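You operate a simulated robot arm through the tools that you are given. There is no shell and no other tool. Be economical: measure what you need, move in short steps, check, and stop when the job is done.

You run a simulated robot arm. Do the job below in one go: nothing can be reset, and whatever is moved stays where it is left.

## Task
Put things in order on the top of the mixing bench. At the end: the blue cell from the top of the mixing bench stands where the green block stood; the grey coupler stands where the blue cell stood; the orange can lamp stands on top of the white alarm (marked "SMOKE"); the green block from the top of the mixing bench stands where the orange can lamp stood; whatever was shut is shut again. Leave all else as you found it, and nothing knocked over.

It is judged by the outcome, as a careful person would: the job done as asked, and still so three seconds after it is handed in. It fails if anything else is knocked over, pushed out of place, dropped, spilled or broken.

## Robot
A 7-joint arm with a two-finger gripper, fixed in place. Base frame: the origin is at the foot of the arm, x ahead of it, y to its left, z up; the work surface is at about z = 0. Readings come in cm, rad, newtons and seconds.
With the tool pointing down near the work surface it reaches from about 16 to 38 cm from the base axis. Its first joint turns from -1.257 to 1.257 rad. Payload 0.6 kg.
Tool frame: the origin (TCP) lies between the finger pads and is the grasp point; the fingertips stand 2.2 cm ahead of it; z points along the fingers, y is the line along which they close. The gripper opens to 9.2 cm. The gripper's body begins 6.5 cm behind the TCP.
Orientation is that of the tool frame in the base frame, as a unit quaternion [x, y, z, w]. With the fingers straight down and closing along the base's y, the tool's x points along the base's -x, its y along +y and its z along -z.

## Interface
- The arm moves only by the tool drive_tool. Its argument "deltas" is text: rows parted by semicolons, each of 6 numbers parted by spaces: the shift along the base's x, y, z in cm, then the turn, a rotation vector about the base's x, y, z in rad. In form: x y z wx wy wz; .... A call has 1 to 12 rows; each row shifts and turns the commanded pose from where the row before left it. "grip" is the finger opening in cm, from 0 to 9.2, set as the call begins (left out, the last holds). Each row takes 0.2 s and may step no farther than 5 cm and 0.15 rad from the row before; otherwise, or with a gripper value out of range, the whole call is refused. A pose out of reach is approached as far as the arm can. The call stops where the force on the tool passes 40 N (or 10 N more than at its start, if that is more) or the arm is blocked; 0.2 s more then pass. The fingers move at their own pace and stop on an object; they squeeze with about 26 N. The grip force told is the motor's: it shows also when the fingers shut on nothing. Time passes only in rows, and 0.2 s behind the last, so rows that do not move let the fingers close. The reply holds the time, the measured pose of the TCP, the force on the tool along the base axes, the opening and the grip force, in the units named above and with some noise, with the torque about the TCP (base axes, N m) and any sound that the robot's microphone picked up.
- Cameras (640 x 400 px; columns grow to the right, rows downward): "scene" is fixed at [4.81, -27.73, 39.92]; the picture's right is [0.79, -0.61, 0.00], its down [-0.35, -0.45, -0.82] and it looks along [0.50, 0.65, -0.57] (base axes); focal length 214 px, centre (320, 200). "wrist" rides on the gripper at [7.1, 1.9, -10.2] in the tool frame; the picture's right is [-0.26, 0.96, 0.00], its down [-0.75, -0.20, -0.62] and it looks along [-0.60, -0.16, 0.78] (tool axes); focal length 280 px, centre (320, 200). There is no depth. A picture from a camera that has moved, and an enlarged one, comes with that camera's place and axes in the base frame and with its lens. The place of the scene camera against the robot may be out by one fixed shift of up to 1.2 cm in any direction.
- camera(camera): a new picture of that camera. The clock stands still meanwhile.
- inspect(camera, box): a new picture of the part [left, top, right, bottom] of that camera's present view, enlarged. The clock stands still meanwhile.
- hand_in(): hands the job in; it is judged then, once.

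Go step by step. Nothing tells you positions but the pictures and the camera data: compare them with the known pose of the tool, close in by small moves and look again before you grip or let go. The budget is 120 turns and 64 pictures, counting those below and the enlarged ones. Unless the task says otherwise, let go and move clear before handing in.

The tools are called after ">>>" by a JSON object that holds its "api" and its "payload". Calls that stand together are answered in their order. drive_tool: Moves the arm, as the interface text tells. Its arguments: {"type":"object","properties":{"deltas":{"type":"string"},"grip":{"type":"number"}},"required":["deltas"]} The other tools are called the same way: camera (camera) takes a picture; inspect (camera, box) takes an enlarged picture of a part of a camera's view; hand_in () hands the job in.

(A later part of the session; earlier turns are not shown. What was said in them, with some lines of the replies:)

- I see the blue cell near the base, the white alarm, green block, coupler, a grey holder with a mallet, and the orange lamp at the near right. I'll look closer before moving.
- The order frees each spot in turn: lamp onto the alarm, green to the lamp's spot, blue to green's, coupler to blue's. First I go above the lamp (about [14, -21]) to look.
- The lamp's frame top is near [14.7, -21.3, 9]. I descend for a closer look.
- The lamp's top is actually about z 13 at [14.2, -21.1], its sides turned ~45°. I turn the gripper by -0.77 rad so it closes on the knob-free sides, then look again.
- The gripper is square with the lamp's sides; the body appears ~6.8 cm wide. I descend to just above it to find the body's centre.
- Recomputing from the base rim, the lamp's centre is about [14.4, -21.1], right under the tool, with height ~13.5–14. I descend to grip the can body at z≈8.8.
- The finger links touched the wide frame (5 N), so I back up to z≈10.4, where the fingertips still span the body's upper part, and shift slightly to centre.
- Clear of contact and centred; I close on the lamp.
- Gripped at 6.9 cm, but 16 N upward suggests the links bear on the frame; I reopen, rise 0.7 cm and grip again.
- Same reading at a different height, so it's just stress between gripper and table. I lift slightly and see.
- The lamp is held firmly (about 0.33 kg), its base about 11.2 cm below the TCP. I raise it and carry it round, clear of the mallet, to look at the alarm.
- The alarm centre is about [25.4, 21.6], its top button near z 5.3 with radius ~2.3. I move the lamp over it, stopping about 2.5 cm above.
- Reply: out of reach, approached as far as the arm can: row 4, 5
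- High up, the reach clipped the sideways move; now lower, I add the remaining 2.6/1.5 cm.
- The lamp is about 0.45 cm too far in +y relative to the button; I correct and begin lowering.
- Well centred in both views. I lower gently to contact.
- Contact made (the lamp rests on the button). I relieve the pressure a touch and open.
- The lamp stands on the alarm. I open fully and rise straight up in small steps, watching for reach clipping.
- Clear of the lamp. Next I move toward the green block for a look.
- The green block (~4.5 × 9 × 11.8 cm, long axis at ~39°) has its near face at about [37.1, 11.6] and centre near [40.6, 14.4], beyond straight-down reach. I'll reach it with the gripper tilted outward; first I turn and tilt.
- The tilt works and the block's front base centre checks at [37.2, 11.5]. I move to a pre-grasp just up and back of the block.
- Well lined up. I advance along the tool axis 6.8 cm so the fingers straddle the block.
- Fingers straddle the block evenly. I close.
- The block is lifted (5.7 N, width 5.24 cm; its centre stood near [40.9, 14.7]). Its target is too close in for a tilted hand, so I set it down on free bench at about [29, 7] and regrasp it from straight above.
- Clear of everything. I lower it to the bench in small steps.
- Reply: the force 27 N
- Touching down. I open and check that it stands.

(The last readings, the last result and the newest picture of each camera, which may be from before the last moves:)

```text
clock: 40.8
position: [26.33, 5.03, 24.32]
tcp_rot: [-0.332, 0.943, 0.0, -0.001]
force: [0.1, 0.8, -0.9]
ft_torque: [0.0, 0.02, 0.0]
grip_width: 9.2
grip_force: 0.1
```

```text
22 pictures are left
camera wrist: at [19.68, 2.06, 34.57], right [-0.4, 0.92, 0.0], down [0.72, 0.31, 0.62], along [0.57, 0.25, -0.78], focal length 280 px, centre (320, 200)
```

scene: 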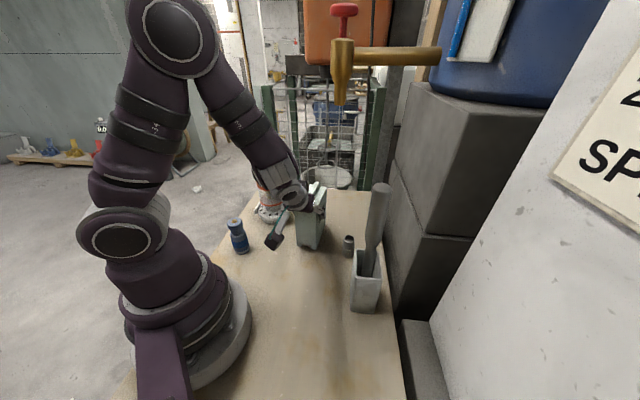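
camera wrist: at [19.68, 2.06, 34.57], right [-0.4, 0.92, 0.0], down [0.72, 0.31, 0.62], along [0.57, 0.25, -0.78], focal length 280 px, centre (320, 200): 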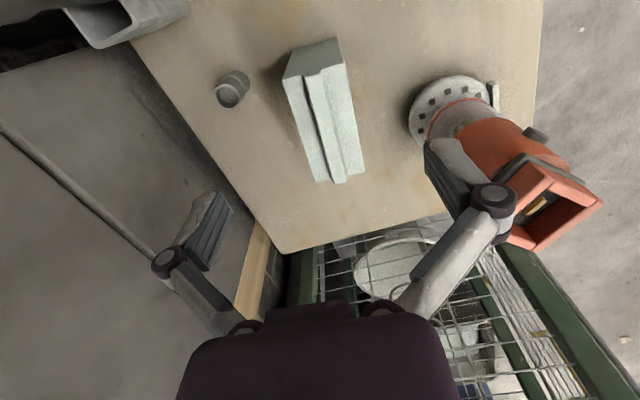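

The block stands upright, centre [28.9, 7.0]. I go straight above it and grip from the top.

>>> {"api": "drive_tool", "payload": {"deltas": "1.3 1.0 -1 0 0 0;1.25 0.95 -2 0 0 0;0 0 -3 0 0 0;0 0 -2.5 0 0 0;0 0 0 0 0 0"}}

>>> {"api": "inspect", "payload": {"camera": "wrist", "box": [140, 0, 520, 320]}}

```text
clock: 42.0
position: [28.69, 6.68, 15.92]
tcp_rot: [-0.333, 0.943, 0.001, 0.0]
force: [0.2, -0.7, -0.2]
ft_torque: [-0.03, 0.0, -0.01]
grip_width: 9.21
grip_force: 0.0
```

```text
1.25 times, centred on (330, 160) of wrist
camera zoom: at [22.09, 3.78, 26.05], right [-0.4, 0.92, 0.0], down [0.72, 0.31, 0.62], along [0.57, 0.25, -0.78], focal length 350 px, centre (308, 250)
```

zoom: 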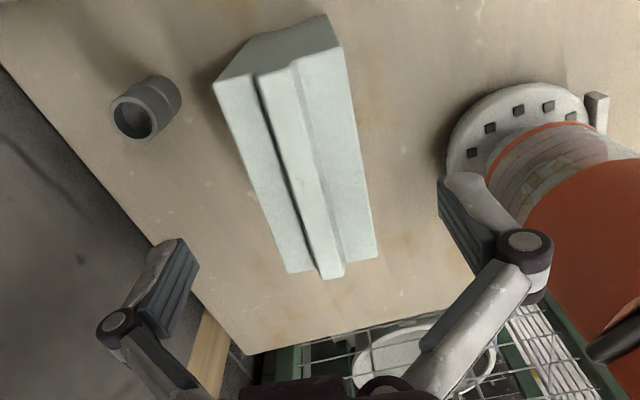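

Aligned. I descend to z≈8.8 and grip.

>>> {"api": "drive_tool", "payload": {"deltas": "0.15 0.25 -2 0 0 0;0 0 -2.5 0 0 0;0 0 -2.5 0 0 0;0 0 0 0 0 0"}}

>>> {"api": "drive_tool", "payload": {"deltas": "0 0 0 0 0 0;0 0 0 0 0 0;0 0 0 0 0 0;0 0 0 0 0 0;0 0 0 0 0 0", "grip": 2.5}}

>>> {"api": "drive_tool", "payload": {"deltas": "0 0 0.5 0 0 0;0 0 1 0 0 0;0 0 0 0 0 0"}}

```text
clock: 43.0
position: [29.07, 7.09, 8.87]
tcp_rot: [-0.333, 0.943, 0.0, 0.0]
force: [-0.5, 0.8, 0.4]
ft_torque: [-0.01, -0.02, -0.02]
grip_width: 9.2
grip_force: 0.0
```

```text
clock: 44.2
position: [28.98, 6.95, 9.04]
tcp_rot: [-0.333, 0.943, 0.0, 0.0]
force: [3.2, -2.8, 11.2]
ft_torque: [-0.13, -0.14, -0.09]
grip_width: 4.99
grip_force: 26.3
```

```text
clock: 45.0
position: [29.07, 6.96, 10.42]
tcp_rot: [-0.333, 0.943, 0.0, -0.001]
force: [1.4, -0.6, -5.2]
ft_torque: [0.0, 0.01, -0.01]
grip_width: 4.99
grip_force: 26.0
```

Balanced and held. I raise it and carry it inward, then round to the lamp's old spot, turning the hand back.

>>> {"api": "drive_tool", "payload": {"deltas": "0 0 3 0 0 0;0 0 3 0 0 0;0 0 3 0 0 0;0 0 3 0 0 0;-3 -1.2 0 0 0 0;-3 -1.3 0 0 0 0;-3 -1.3 0 0 0 0;-3 -1.2 0 0 0 0;0 0 0 0 0 0"}}

>>> {"api": "drive_tool", "payload": {"deltas": "-0.3 -2.3 0 0 0 -0.145;-0.3 -2.3 0 0 0 -0.145;-0.3 -2.3 0 0 0 -0.145;-0.3 -2.3 0 0 0 -0.145;-0.3 -2.3 0 0 0 -0.145;-0.3 -2.3 0 0 0 -0.145;-0.3 -2.3 0 0 0 -0.145;-0.3 -2.3 0 0 0 -0.145;-0.3 -2.3 0 0 0 -0.145;-0.2 -2.3 0 0 0 -0.145;0 0 0 0 0 0"}}

>>> {"api": "camera", "payload": {"camera": "wrist"}}

```text
clock: 47.0
position: [17.19, 2.02, 22.35]
tcp_rot: [-0.333, 0.943, 0.0, 0.0]
force: [0.5, 0.7, -6.2]
ft_torque: [0.0, 0.02, 0.01]
grip_width: 4.98
grip_force: 26.0
```

```text
clock: 49.4
position: [14.21, -21.05, 22.13]
tcp_rot: [0.377, 0.926, 0.001, 0.0]
force: [-0.5, -0.6, -6.7]
ft_torque: [-0.02, 0.0, 0.01]
grip_width: 5.0
grip_force: 25.8
```

```text
20 pictures are left
camera wrist: at [10.45, -14.72, 32.28], right [0.86, 0.51, 0.0], down [0.4, -0.67, 0.62], along [0.32, -0.54, -0.78], focal length 280 px, centre (320, 200)
```

wrist: 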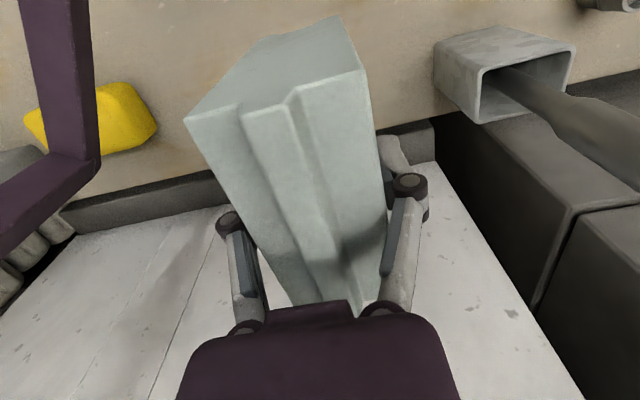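

Positioned over the lamp's old spot with the bench edge clear. I lower it.

>>> {"api": "drive_tool", "payload": {"deltas": "0 -0.1 -3 0 0 0;0 0 -3 0 0 0;0 0 -3 0 0 0;0 0 -2 0 0 0;0 0 -1 0 0 0;0 0 -0.5 0 0 0;0 0 0 0 0 0"}}

>>> {"api": "drive_tool", "payload": {"deltas": "0 0 -0.3 0 0 0;0 0 -0.3 0 0 0;0 0 0 0 0 0"}}

```text
clock: 51.0
position: [14.11, -21.1, 9.74]
tcp_rot: [0.376, 0.926, 0.0, 0.0]
force: [-0.7, 0.4, -5.1]
ft_torque: [0.0, -0.03, 0.04]
grip_width: 4.97
grip_force: 26.1
```

```text
clock: 51.8
position: [14.15, -21.17, 9.29]
tcp_rot: [0.376, 0.927, 0.0, 0.0]
force: [0.0, -0.3, -5.5]
ft_torque: [0.0, 0.01, 0.01]
grip_width: 4.97
grip_force: 25.7
```

>>> {"api": "drive_tool", "payload": {"deltas": "0 0 -0.2 0 0 0;0 0 -0.15 0 0 0;0 0 0 0 0 0"}}

```text
clock: 52.6
position: [14.2, -21.04, 9.01]
tcp_rot: [0.377, 0.926, 0.0, 0.0]
force: [-0.3, 1.1, 19.8]
ft_torque: [0.02, -0.02, -0.08]
grip_width: 4.98
grip_force: 25.8
```

The block is down. I release, rise straight up, and check.

>>> {"api": "drive_tool", "payload": {"deltas": "0 0 0.1 0 0 0;0 0 0 0 0 0"}}

>>> {"api": "drive_tool", "payload": {"deltas": "0 0 0 0 0 0;0 0 0 0 0 0;0 0 0 0 0 0;0 0 0 0 0 0;0 0 2 0 0 0;0 0 3 0 0 0;0 0 3 0 0 0;0 0 3 0 0 0;0 0 3 0 0 0;0 0 0 0 0 0", "grip": 9.2}}

>>> {"api": "drive_tool", "payload": {"deltas": "0.3 3 0 0 0 0.07;0.3 3 0 0 0 0.07;0.3 3 0 0 0 0.07;0.3 3 0 0 0 0.07;0.3 3 0 0 0 0.07;0.3 3 0 0 0 0.07;0 3 0 0 0 0.07;0 3 0 0 0 0.07;0 2 0 0 0 0.07;0 1.5 0 0 0 0.07;0 0 0 0 0 0.07;0 0 0 0 0 0"}}

>>> {"api": "camera", "payload": {"camera": "wrist"}}

>>> {"api": "camera", "payload": {"camera": "scene"}}

```text
clock: 53.2
position: [14.31, -21.04, 8.95]
tcp_rot: [0.377, 0.926, 0.001, -0.001]
force: [0.3, -0.5, -5.0]
ft_torque: [-0.01, 0.03, 0.02]
grip_width: 4.99
grip_force: 26.2
```

```text
clock: 55.4
position: [14.32, -21.11, 23.03]
tcp_rot: [0.377, 0.926, 0.0, 0.001]
force: [0.2, 0.5, 0.1]
ft_torque: [-0.03, 0.01, -0.04]
grip_width: 9.21
grip_force: 0.0
```

```text
clock: 58.0
position: [16.14, 6.35, 23.08]
tcp_rot: [0.0, 1.0, 0.0, 0.001]
force: [0.4, 0.0, 0.6]
ft_torque: [-0.02, 0.0, 0.02]
grip_width: 9.2
grip_force: 0.1
```

```text
19 pictures are left
camera wrist: at [8.98, 8.36, 33.23], right [0.26, 0.96, 0.0], down [0.75, -0.21, 0.62], along [0.6, -0.16, -0.78], focal length 280 px, centre (320, 200)
```

wrist: 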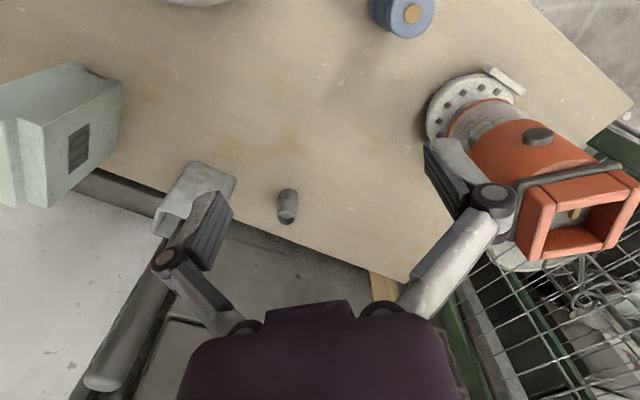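

```text
18 pictures are left
```

scene: 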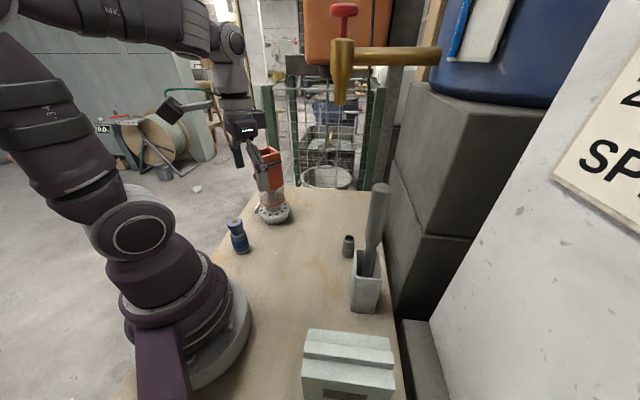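

The green block stands in place. The blue cell is near [12.7, 14.15], about 9.5–10 cm tall; I go above it to check.

>>> {"api": "drive_tool", "payload": {"deltas": "-1 2.6 -2 0 0 0;-1.2 2.6 -2 0 0 0;-1.2 2.6 -2 0 0 0;0 0 -1.5 0 0 0;0 0 0 0 0 0"}}

>>> {"api": "camera", "payload": {"camera": "wrist"}}

```text
clock: 59.2
position: [12.58, 14.16, 15.54]
tcp_rot: [0.0, 1.0, 0.0, -0.001]
force: [0.4, -1.1, 0.1]
ft_torque: [0.02, 0.03, 0.02]
grip_width: 9.17
grip_force: 0.2
```

```text
17 pictures are left
camera wrist: at [5.53, 16.09, 25.67], right [0.26, 0.96, 0.0], down [0.75, -0.21, 0.62], along [0.6, -0.16, -0.78], focal length 280 px, centre (320, 200)
```

wrist: 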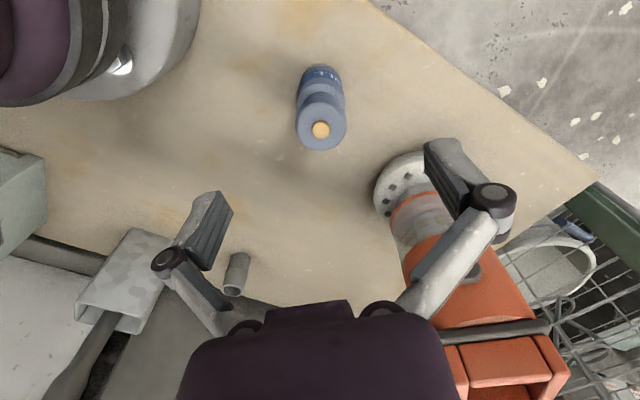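

Cell centre at about [12.8, 14.2]. I descend and grip its body.

>>> {"api": "drive_tool", "payload": {"deltas": "0.2 0.05 -2.5 0 0 0;0 0 -3 0 0 0;0 0 -3 0 0 0;0 0 -1.8 0 0 0;0 0 0 0 0 0"}}

>>> {"api": "drive_tool", "payload": {"deltas": "0 0 0 0 0 0;0 0 0 0 0 0;0 0 0 0 0 0;0 0 0 0 0 0;0 0 0 0 0 0", "grip": 2.4}}

>>> {"api": "camera", "payload": {"camera": "wrist"}}

```text
clock: 60.4
position: [12.7, 14.32, 5.16]
tcp_rot: [0.001, 1.0, 0.0, 0.001]
force: [0.8, -0.5, 0.0]
ft_torque: [-0.02, -0.01, -0.03]
grip_width: 9.18
grip_force: 0.1
```

```text
clock: 61.6
position: [12.67, 14.3, 5.25]
tcp_rot: [0.001, 1.0, 0.0, 0.001]
force: [-1.4, -1.8, 8.2]
ft_torque: [-0.08, -0.01, 0.04]
grip_width: 3.48
grip_force: 25.9
```

```text
16 pictures are left
camera wrist: at [5.72, 16.24, 15.36], right [0.26, 0.96, 0.0], down [0.75, -0.21, 0.62], along [0.6, -0.16, -0.78], focal length 280 px, centre (320, 200)
```

wrist: 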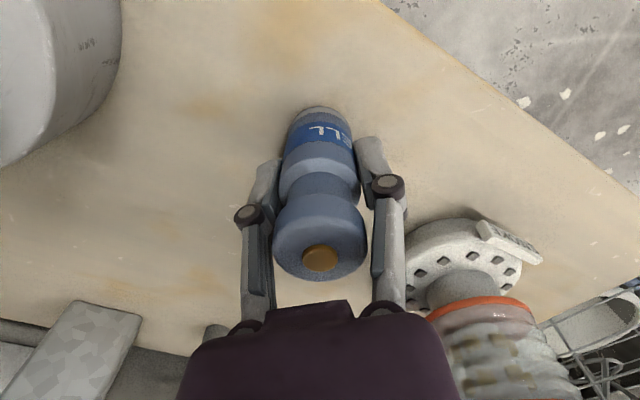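

Cell gripped (3.5 cm wide, home ≈ [12.8, 14.3]). I carry it to free bench near [28, 6] to regrasp it with a tilted hand.

>>> {"api": "drive_tool", "payload": {"deltas": "0 0 1.5 0 0 0;0 0 2 0 0 0;2.5 -1.3 0 0 0 0;2.5 -1.4 0 0 0 0;2.5 -1.4 0 0 0 0;2.5 -1.4 0 0 0 0;2.5 -1.4 0 0 0 0;2.5 -1.4 0 0 0 0;0 0 -1.5 0 0 0;0 0 -1.2 0 0 0;0 0 -0.4 0 0 0;0 0 0 0 0 0"}}

>>> {"api": "drive_tool", "payload": {"deltas": "0 0 -0.2 0 0 0;0 0 -0.15 0 0 0;0 0 0 0 0 0"}}

```text
clock: 64.2
position: [27.69, 5.9, 5.7]
tcp_rot: [0.0, 1.0, 0.0, 0.001]
force: [-0.4, -0.1, -1.0]
ft_torque: [0.01, 0.02, -0.01]
grip_width: 3.5
grip_force: 25.8
```

```text
clock: 65.0
position: [27.88, 6.04, 5.28]
tcp_rot: [0.001, 1.0, -0.001, 0.001]
force: [-0.9, 0.2, -0.4]
ft_torque: [0.04, 0.02, 0.01]
grip_width: 3.5
grip_force: 26.2
```

>>> {"api": "drive_tool", "payload": {"deltas": "0 0 -0.15 0 0 0;0 0 0 0 0 0"}}

```text
clock: 65.6
position: [27.69, 6.0, 5.08]
tcp_rot: [0.0, 1.0, 0.0, 0.001]
force: [-4.1, -0.8, 21.2]
ft_torque: [-0.02, 0.18, -0.05]
grip_width: 3.52
grip_force: 25.7
```

The cell stands free. I release, rise, then turn and tilt the hand to a pre-grasp behind it.

>>> {"api": "drive_tool", "payload": {"deltas": "0 0 0.1 0 0 0;0 0 0 0 0 0;0 0 0 0 0 0;0 0 0 0 0 0;0 0 3 0 0 0;0 0 4 0 0 0;0 0 4 0 0 0;0 0 0 0 0 0", "grip": 8}}

>>> {"api": "drive_tool", "payload": {"deltas": "-0.6 -0.4 0 0 0 0.136;-0.6 -0.4 0 0 0 0.136;-0.6 -0.4 0 0 0 0.136;-0.6 -0.4 0 0 0 0.136;-0.6 -0.4 0 0 0 0.136;-0.3 -0.3 0 0.088 -0.109 0;-0.3 -0.3 0 0.088 -0.109 0;-0.3 -0.3 0 0.088 -0.109 0;-0.3 -0.3 0 0.088 -0.109 0;-0.2 -0.4 0 0.088 -0.109 0;0 0 -2.3 0 0 0;0 0 -2.2 0 0 0"}}

>>> {"api": "camera", "payload": {"camera": "wrist"}}

```text
clock: 67.4
position: [27.85, 5.93, 16.25]
tcp_rot: [0.001, 1.0, -0.001, 0.0]
force: [-0.3, -0.7, 0.1]
ft_torque: [-0.03, -0.04, 0.0]
grip_width: 8.01
grip_force: 0.1
```

```text
clock: 70.0
position: [23.56, 2.19, 11.7]
tcp_rot: [-0.313, 0.886, 0.115, 0.323]
force: [0.8, -0.5, -0.1]
ft_torque: [-0.02, -0.01, 0.0]
grip_width: 8.0
grip_force: 0.0
```

```text
15 pictures are left
camera wrist: at [13.03, -3.75, 14.91], right [-0.45, 0.88, 0.17], down [0.26, -0.05, 0.96], along [0.85, 0.48, -0.21], focal length 280 px, centre (320, 200)
```

wrist: 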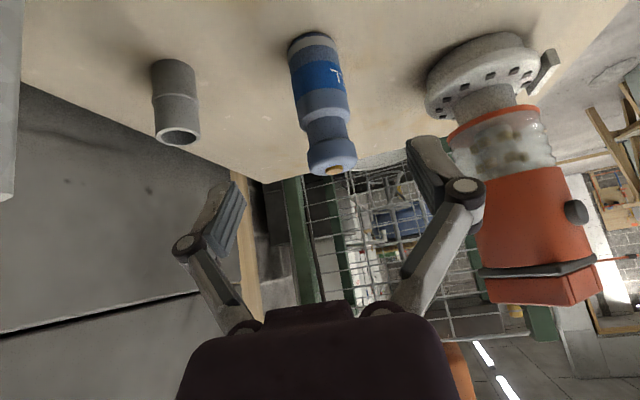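

The cell stands ahead, slightly left of the hand's centre line; I advance to it along the tool axis with that correction and grip.

>>> {"api": "drive_tool", "payload": {"deltas": "-0.2 0.3 0 0 0 0;1.1 0.9 -1.75 0 0 0;1.1 0.9 -1.75 0 0 0;1.1 0.85 -1.75 0 0 0;1.1 0.85 -1.75 0 0 0;0 0 0 0 0 0"}}

>>> {"api": "camera", "payload": {"camera": "wrist"}}

```text
clock: 71.4
position: [28.1, 5.85, 4.63]
tcp_rot: [-0.313, 0.886, 0.114, 0.324]
force: [0.2, -0.2, -0.4]
ft_torque: [0.01, 0.0, 0.01]
grip_width: 8.0
grip_force: 0.1
out of reach, approached as far as the arm can: row 1
```

```text
14 pictures are left
camera wrist: at [17.6, -0.24, 7.89], right [-0.45, 0.88, 0.17], down [0.26, -0.05, 0.96], along [0.85, 0.48, -0.21], focal length 280 px, centre (320, 200)
```

wrist: 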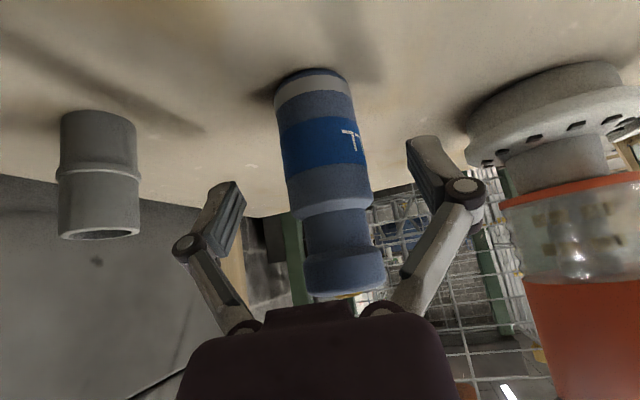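

>>> {"api": "drive_tool", "payload": {"deltas": "0 0 0 0 0 0;0 0 0 0 0 0;0 0 0 0 0 0;0 0 0 0 0 0;0 0 0 0 0 0", "grip": 2.4}}

>>> {"api": "drive_tool", "payload": {"deltas": "0 0 1 0 0 0;0 0 1.5 0 0 0;0 0 0 0 0 0"}}

>>> {"api": "camera", "payload": {"camera": "wrist"}}

```text
clock: 72.6
position: [28.19, 5.63, 4.71]
tcp_rot: [-0.313, 0.886, 0.115, 0.324]
force: [-0.1, -1.1, 4.0]
ft_torque: [-0.03, 0.0, 0.01]
grip_width: 3.44
grip_force: 25.5
```

```text
clock: 73.4
position: [28.03, 5.71, 7.24]
tcp_rot: [-0.312, 0.886, 0.114, 0.323]
force: [-0.6, 0.2, -1.2]
ft_torque: [-0.03, 0.01, 0.01]
grip_width: 3.48
grip_force: 25.8
```

```text
13 pictures are left
camera wrist: at [17.52, -0.26, 10.37], right [-0.45, 0.88, 0.17], down [0.26, -0.05, 0.96], along [0.85, 0.48, -0.21], focal length 280 px, centre (320, 200)
```

wrist: 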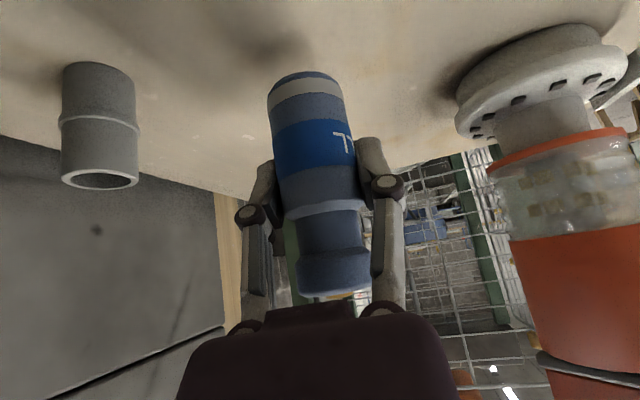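

The cell is held upright. I carry it to where the block's centre stood, [40.9, 14.75].

>>> {"api": "drive_tool", "payload": {"deltas": "2.15 1.5 0 0 0 0;2.15 1.5 0 0 0 0;2.15 1.5 0 0 0 0;2.15 1.5 0 0 0 0;2.15 1.5 0 0 0 0;2.1 1.5 0 0 0 0;0 0 -1 0 0 0;0 0 -0.8 0 0 0;0 0 0 0 0 0"}}

>>> {"api": "inspect", "payload": {"camera": "scene", "box": [230, 110, 390, 260]}}

```text
clock: 75.4
position: [40.82, 14.84, 5.34]
tcp_rot: [-0.313, 0.886, 0.114, 0.322]
force: [-0.1, -0.6, -1.9]
ft_torque: [-0.03, 0.0, 0.02]
grip_width: 3.48
grip_force: 26.3
```

```text
2.67 times, centred on (310, 185) of scene
camera zoom: at [4.81, -27.73, 39.92], right [0.79, -0.61, 0.0], down [-0.35, -0.45, -0.82], along [0.5, 0.65, -0.57], focal length 572 px, centre (347, 240)
```

zoom: 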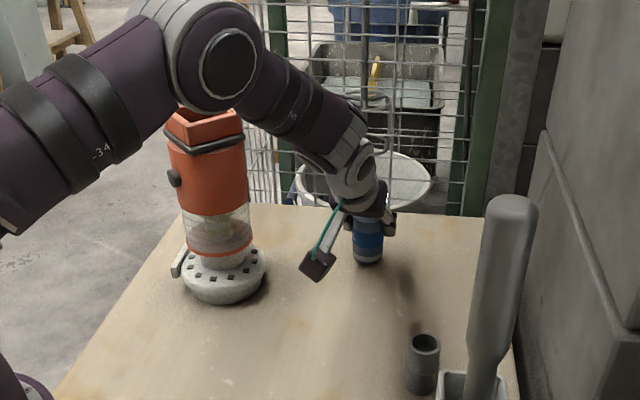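

On target. I lower to contact.

>>> {"api": "drive_tool", "payload": {"deltas": "0 0 -0.3 0 0 0;0 0 -0.2 0 0 0;0 0 0 0 0 0"}}

>>> {"api": "drive_tool", "payload": {"deltas": "0 0 -0.15 0 0 0;0 0 0 0 0 0"}}

```text
clock: 76.2
position: [40.8, 14.78, 4.77]
tcp_rot: [-0.313, 0.886, 0.114, 0.323]
force: [0.5, 0.0, -1.4]
ft_torque: [-0.01, 0.02, 0.06]
grip_width: 3.45
grip_force: 26.1
```

```text
clock: 76.8
position: [40.78, 14.77, 4.7]
tcp_rot: [-0.313, 0.886, 0.114, 0.323]
force: [-1.0, 0.0, -0.3]
ft_torque: [0.01, 0.01, -0.02]
grip_width: 3.46
grip_force: 25.7
```

>>> {"api": "drive_tool", "payload": {"deltas": "0 0 -0.1 0 0 0;0 0 0 0 0 0"}}

```text
clock: 77.4
position: [40.9, 14.78, 4.75]
tcp_rot: [-0.313, 0.885, 0.115, 0.325]
force: [-4.2, -1.4, 14.5]
ft_torque: [-0.1, 0.19, -0.05]
grip_width: 3.46
grip_force: 26.4
```

Down. I open and withdraw along the tool axis, then straighten the hand.

>>> {"api": "drive_tool", "payload": {"deltas": "0 0 0.1 0 0 0;0 0 0 0 0 0;0 0 0 0 0 0;0 0 0 0 0 0;-1 -0.8 1.5 0 0 0;-1 -0.8 1.5 0 0 0;-1 -0.8 1.5 0 0 0;-1.5 -1.2 2.3 0 0 0;-1.5 -1.2 2.3 0 0 0;0 0 0 0 0 0", "grip": 8}}

>>> {"api": "camera", "payload": {"camera": "wrist"}}

```text
clock: 79.6
position: [34.83, 9.66, 13.89]
tcp_rot: [-0.313, 0.885, 0.115, 0.323]
force: [-0.4, 0.0, -0.1]
ft_torque: [0.03, 0.01, -0.02]
grip_width: 8.01
grip_force: 0.1
```

```text
11 pictures are left
camera wrist: at [24.3, 3.93, 17.08], right [-0.45, 0.88, 0.17], down [0.26, -0.05, 0.96], along [0.85, 0.48, -0.21], focal length 280 px, centre (320, 200)
```

wrist: 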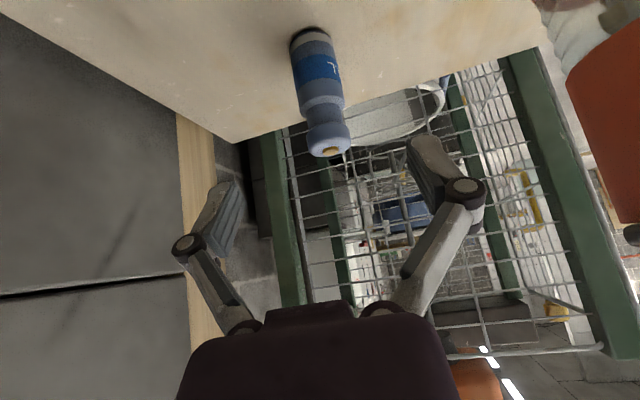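

The cell stands. I straighten the hand and go look at the coupler near [32, -3].

>>> {"api": "drive_tool", "payload": {"deltas": "-1 -1 2 -0.088 0.109 0;-1 -1 2 -0.088 0.109 0;-1 -1 1 -0.088 0.109 0;-1 -1 0 -0.088 0.109 0;-1 -1 0 -0.088 0.109 0;0 -1.2 0 0 0 -0.136;0 -1.2 0 0 0 -0.136;0 -1.2 -1 0 0 -0.136;0 -1.2 -1 0 0 -0.136;0.5 -1.2 -1 0 0 -0.136;0 0 0 0 0 0"}}

>>> {"api": "camera", "payload": {"camera": "wrist"}}

```text
clock: 82.0
position: [30.38, -1.15, 15.75]
tcp_rot: [0.001, 1.0, 0.0, 0.0]
force: [1.2, 0.0, -0.6]
ft_torque: [0.01, -0.03, 0.03]
grip_width: 8.01
grip_force: 0.0
```

```text
10 pictures are left
camera wrist: at [23.29, 1.0, 26.03], right [0.27, 0.96, 0.0], down [0.75, -0.21, 0.62], along [0.6, -0.17, -0.78], focal length 280 px, centre (320, 200)
```

wrist: 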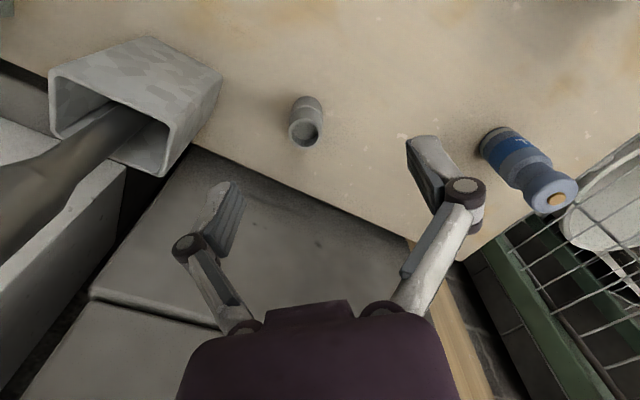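

The coupler is at about [32.6, -2.95], ~2.9 cm wide and ~4.7 cm tall. I descend over it and grip.

>>> {"api": "drive_tool", "payload": {"deltas": "1.1 -0.9 -3 0 0 0;1.1 -0.9 -3 0 0 0;0 0 -2 0 0 0;0 0 0 0 0 0", "grip": 7}}

>>> {"api": "camera", "payload": {"camera": "wrist"}}

```text
clock: 83.0
position: [32.62, -2.66, 7.97]
tcp_rot: [0.001, 1.0, 0.0, -0.001]
force: [-0.5, -0.1, 0.5]
ft_torque: [-0.02, -0.01, 0.01]
grip_width: 7.02
grip_force: 0.2
```

```text
9 pictures are left
camera wrist: at [25.57, -0.74, 18.15], right [0.26, 0.96, 0.0], down [0.75, -0.21, 0.63], along [0.6, -0.16, -0.78], focal length 280 px, centre (320, 200)
```

wrist: 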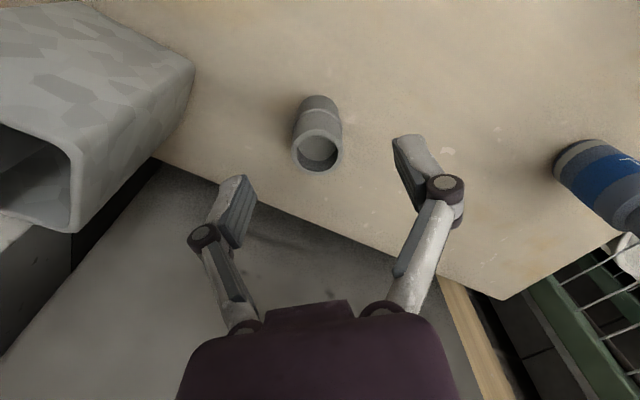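

>>> {"api": "drive_tool", "payload": {"deltas": "0 0 -2 0 0 0;0 0 -1.8 0 0 0;0 0 -1 0 0 0;0 0 0 0 0 0"}}

>>> {"api": "drive_tool", "payload": {"deltas": "0 0 0 0 0 0;0 0 0 0 0 0;0 0 0 0 0 0;0 0 0 0 0 0;0 0 0 0 0 0", "grip": 1.5}}

>>> {"api": "drive_tool", "payload": {"deltas": "0 0 1 0 0 0;0 0 2 0 0 0;0 0 2 0 0 0;0 0 0 0 0 0"}}

>>> {"api": "camera", "payload": {"camera": "wrist"}}

```text
clock: 84.0
position: [32.54, -2.77, 3.12]
tcp_rot: [0.001, 1.0, 0.0, 0.0]
force: [-0.1, 0.2, 0.4]
ft_torque: [-0.02, -0.01, 0.02]
grip_width: 7.0
grip_force: 0.0
```

```text
clock: 85.2
position: [32.64, -2.76, 3.15]
tcp_rot: [0.001, 1.0, 0.0, 0.0]
force: [0.3, -0.2, 1.7]
ft_torque: [-0.01, -0.02, -0.01]
grip_width: 2.78
grip_force: 26.0
```

```text
clock: 86.2
position: [32.39, -2.86, 8.12]
tcp_rot: [0.001, 1.0, 0.0, 0.0]
force: [0.1, -0.6, 0.4]
ft_torque: [0.02, -0.06, 0.01]
grip_width: 2.81
grip_force: 25.8
```

```text
8 pictures are left
camera wrist: at [25.46, -0.82, 18.38], right [0.26, 0.96, 0.0], down [0.75, -0.21, 0.62], along [0.6, -0.16, -0.78], focal length 280 px, centre (320, 200)
```

wrist: 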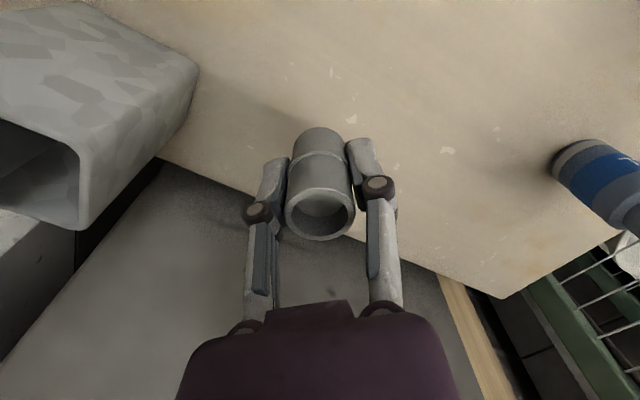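

Held. I carry it to the cell's old spot [12.8, 14.3].

>>> {"api": "drive_tool", "payload": {"deltas": "0 0 2 0 0 0;-2.8 2.45 0 0 0 0;-2.8 2.45 0 0 0 0;-2.8 2.45 0 0 0 0;-2.8 2.45 0 0 0 0;-2.8 2.45 0 0 0 0;-2.8 2.45 0 0 0 0;-2.8 2.45 0 0 0 0;0 0 -3 0 0 0;0 0 -2.5 0 0 0;0 0 -0.8 0 0 0;0 0 0 0 0 0"}}

```text
clock: 88.8
position: [12.86, 14.41, 3.8]
tcp_rot: [0.001, 1.0, 0.0, 0.0]
force: [-0.1, 0.0, -1.3]
ft_torque: [-0.04, -0.02, 0.01]
grip_width: 2.81
grip_force: 26.2
```

>>> {"api": "drive_tool", "payload": {"deltas": "0 0 -0.3 0 0 0;0 0 -0.2 0 0 0;0 0 0 0 0 0"}}

>>> {"api": "drive_tool", "payload": {"deltas": "0 0 -0.15 0 0 0;0 0 0 0 0 0"}}

```text
clock: 89.6
position: [12.9, 14.55, 3.28]
tcp_rot: [0.0, 1.0, -0.001, 0.0]
force: [-0.4, 0.8, -0.7]
ft_torque: [-0.03, -0.04, 0.0]
grip_width: 2.81
grip_force: 25.8
```

```text
clock: 90.2
position: [12.95, 14.47, 3.02]
tcp_rot: [0.001, 1.0, -0.001, 0.0]
force: [0.4, 0.4, -0.4]
ft_torque: [0.05, -0.01, 0.01]
grip_width: 2.8
grip_force: 26.3
```

>>> {"api": "drive_tool", "payload": {"deltas": "0 0 -0.12 0 0 0;0 0 0 0 0 0"}}

```text
clock: 90.8
position: [12.89, 14.5, 3.05]
tcp_rot: [0.001, 1.0, 0.001, -0.001]
force: [-0.8, -1.4, 18.1]
ft_torque: [-0.03, 0.03, 0.0]
grip_width: 2.79
grip_force: 25.8
```

The coupler is down. I release, rise and move clear, then check everything.

>>> {"api": "drive_tool", "payload": {"deltas": "0 0 0.1 0 0 0;0 0 0 0 0 0;0 0 0 0 0 0;0 0 0 0 0 0;0 0 2 0 0 0;0 0 3 0 0 0;0 0 4 0 0 0;0 0 4 0 0 0;0 0 4 0 0 0;0.5 -2 3 0 0 0;0.5 -2 3 0 0 0;0 0 0 0 0 0", "grip": 7}}

>>> {"api": "camera", "payload": {"camera": "wrist"}}

>>> {"api": "camera", "payload": {"camera": "scene"}}

>>> {"api": "inspect", "payload": {"camera": "scene", "box": [210, 130, 400, 270]}}

```text
clock: 93.4
position: [13.75, 10.37, 26.03]
tcp_rot: [0.0, 1.0, 0.0, 0.0]
force: [-0.5, 0.0, -0.4]
ft_torque: [-0.01, 0.01, 0.03]
grip_width: 6.98
grip_force: 0.1
```

```text
7 pictures are left
camera wrist: at [6.67, 12.31, 36.22], right [0.26, 0.96, 0.0], down [0.75, -0.21, 0.62], along [0.6, -0.16, -0.78], focal length 280 px, centre (320, 200)
```

wrist: 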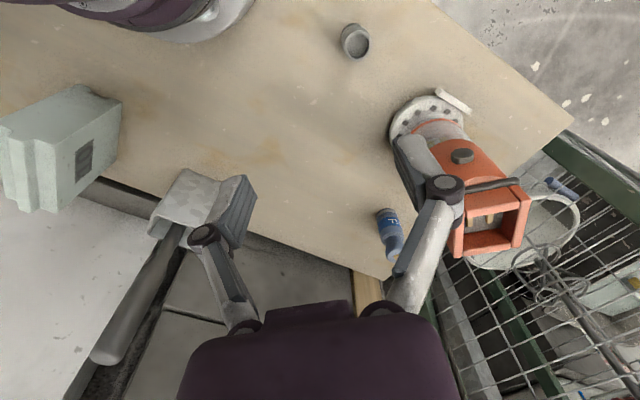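

```text
6 pictures are left
```

scene: 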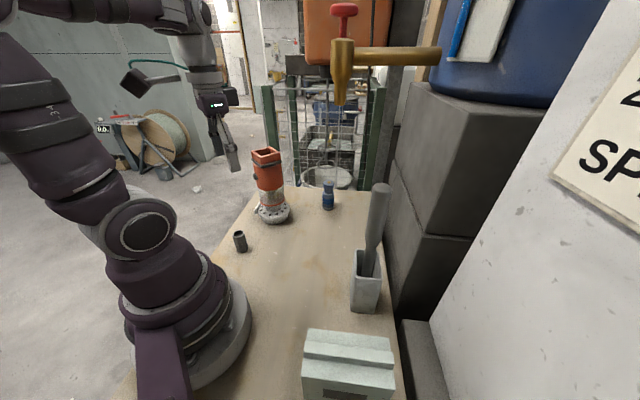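

```text
2.86 times, centred on (305, 200) of scene
camera zoom: at [4.81, -27.73, 39.92], right [0.79, -0.61, 0.0], down [-0.35, -0.45, -0.82], along [0.5, 0.65, -0.57], focal length 613 px, centre (363, 200)
```

zoom: 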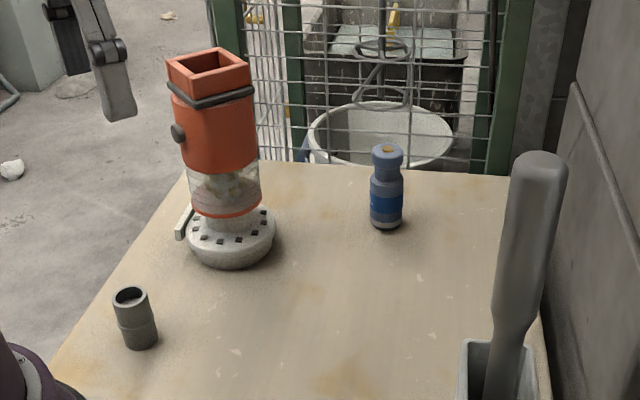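

Everything stands upright and in place, and the hand is empty and clear. I hand in.

>>> {"api": "hand_in", "payload": {}}

```text
The job is handed in.
```

I've put the bench in order and handed the job in. In the last pictures everything stands upright, and the arm is empty and clear.

- **Orange can lamp:** it stands centred on the button of the white "SMOKE" alarm.
- **Green block:** it stands where the lamp stood, but turned about 90° from how it faced before.
- **Blue cell:** it stands where the green block stood.
- **Grey coupler:** it stands where the blue cell stood.

I found nothing shut that needed closing again.
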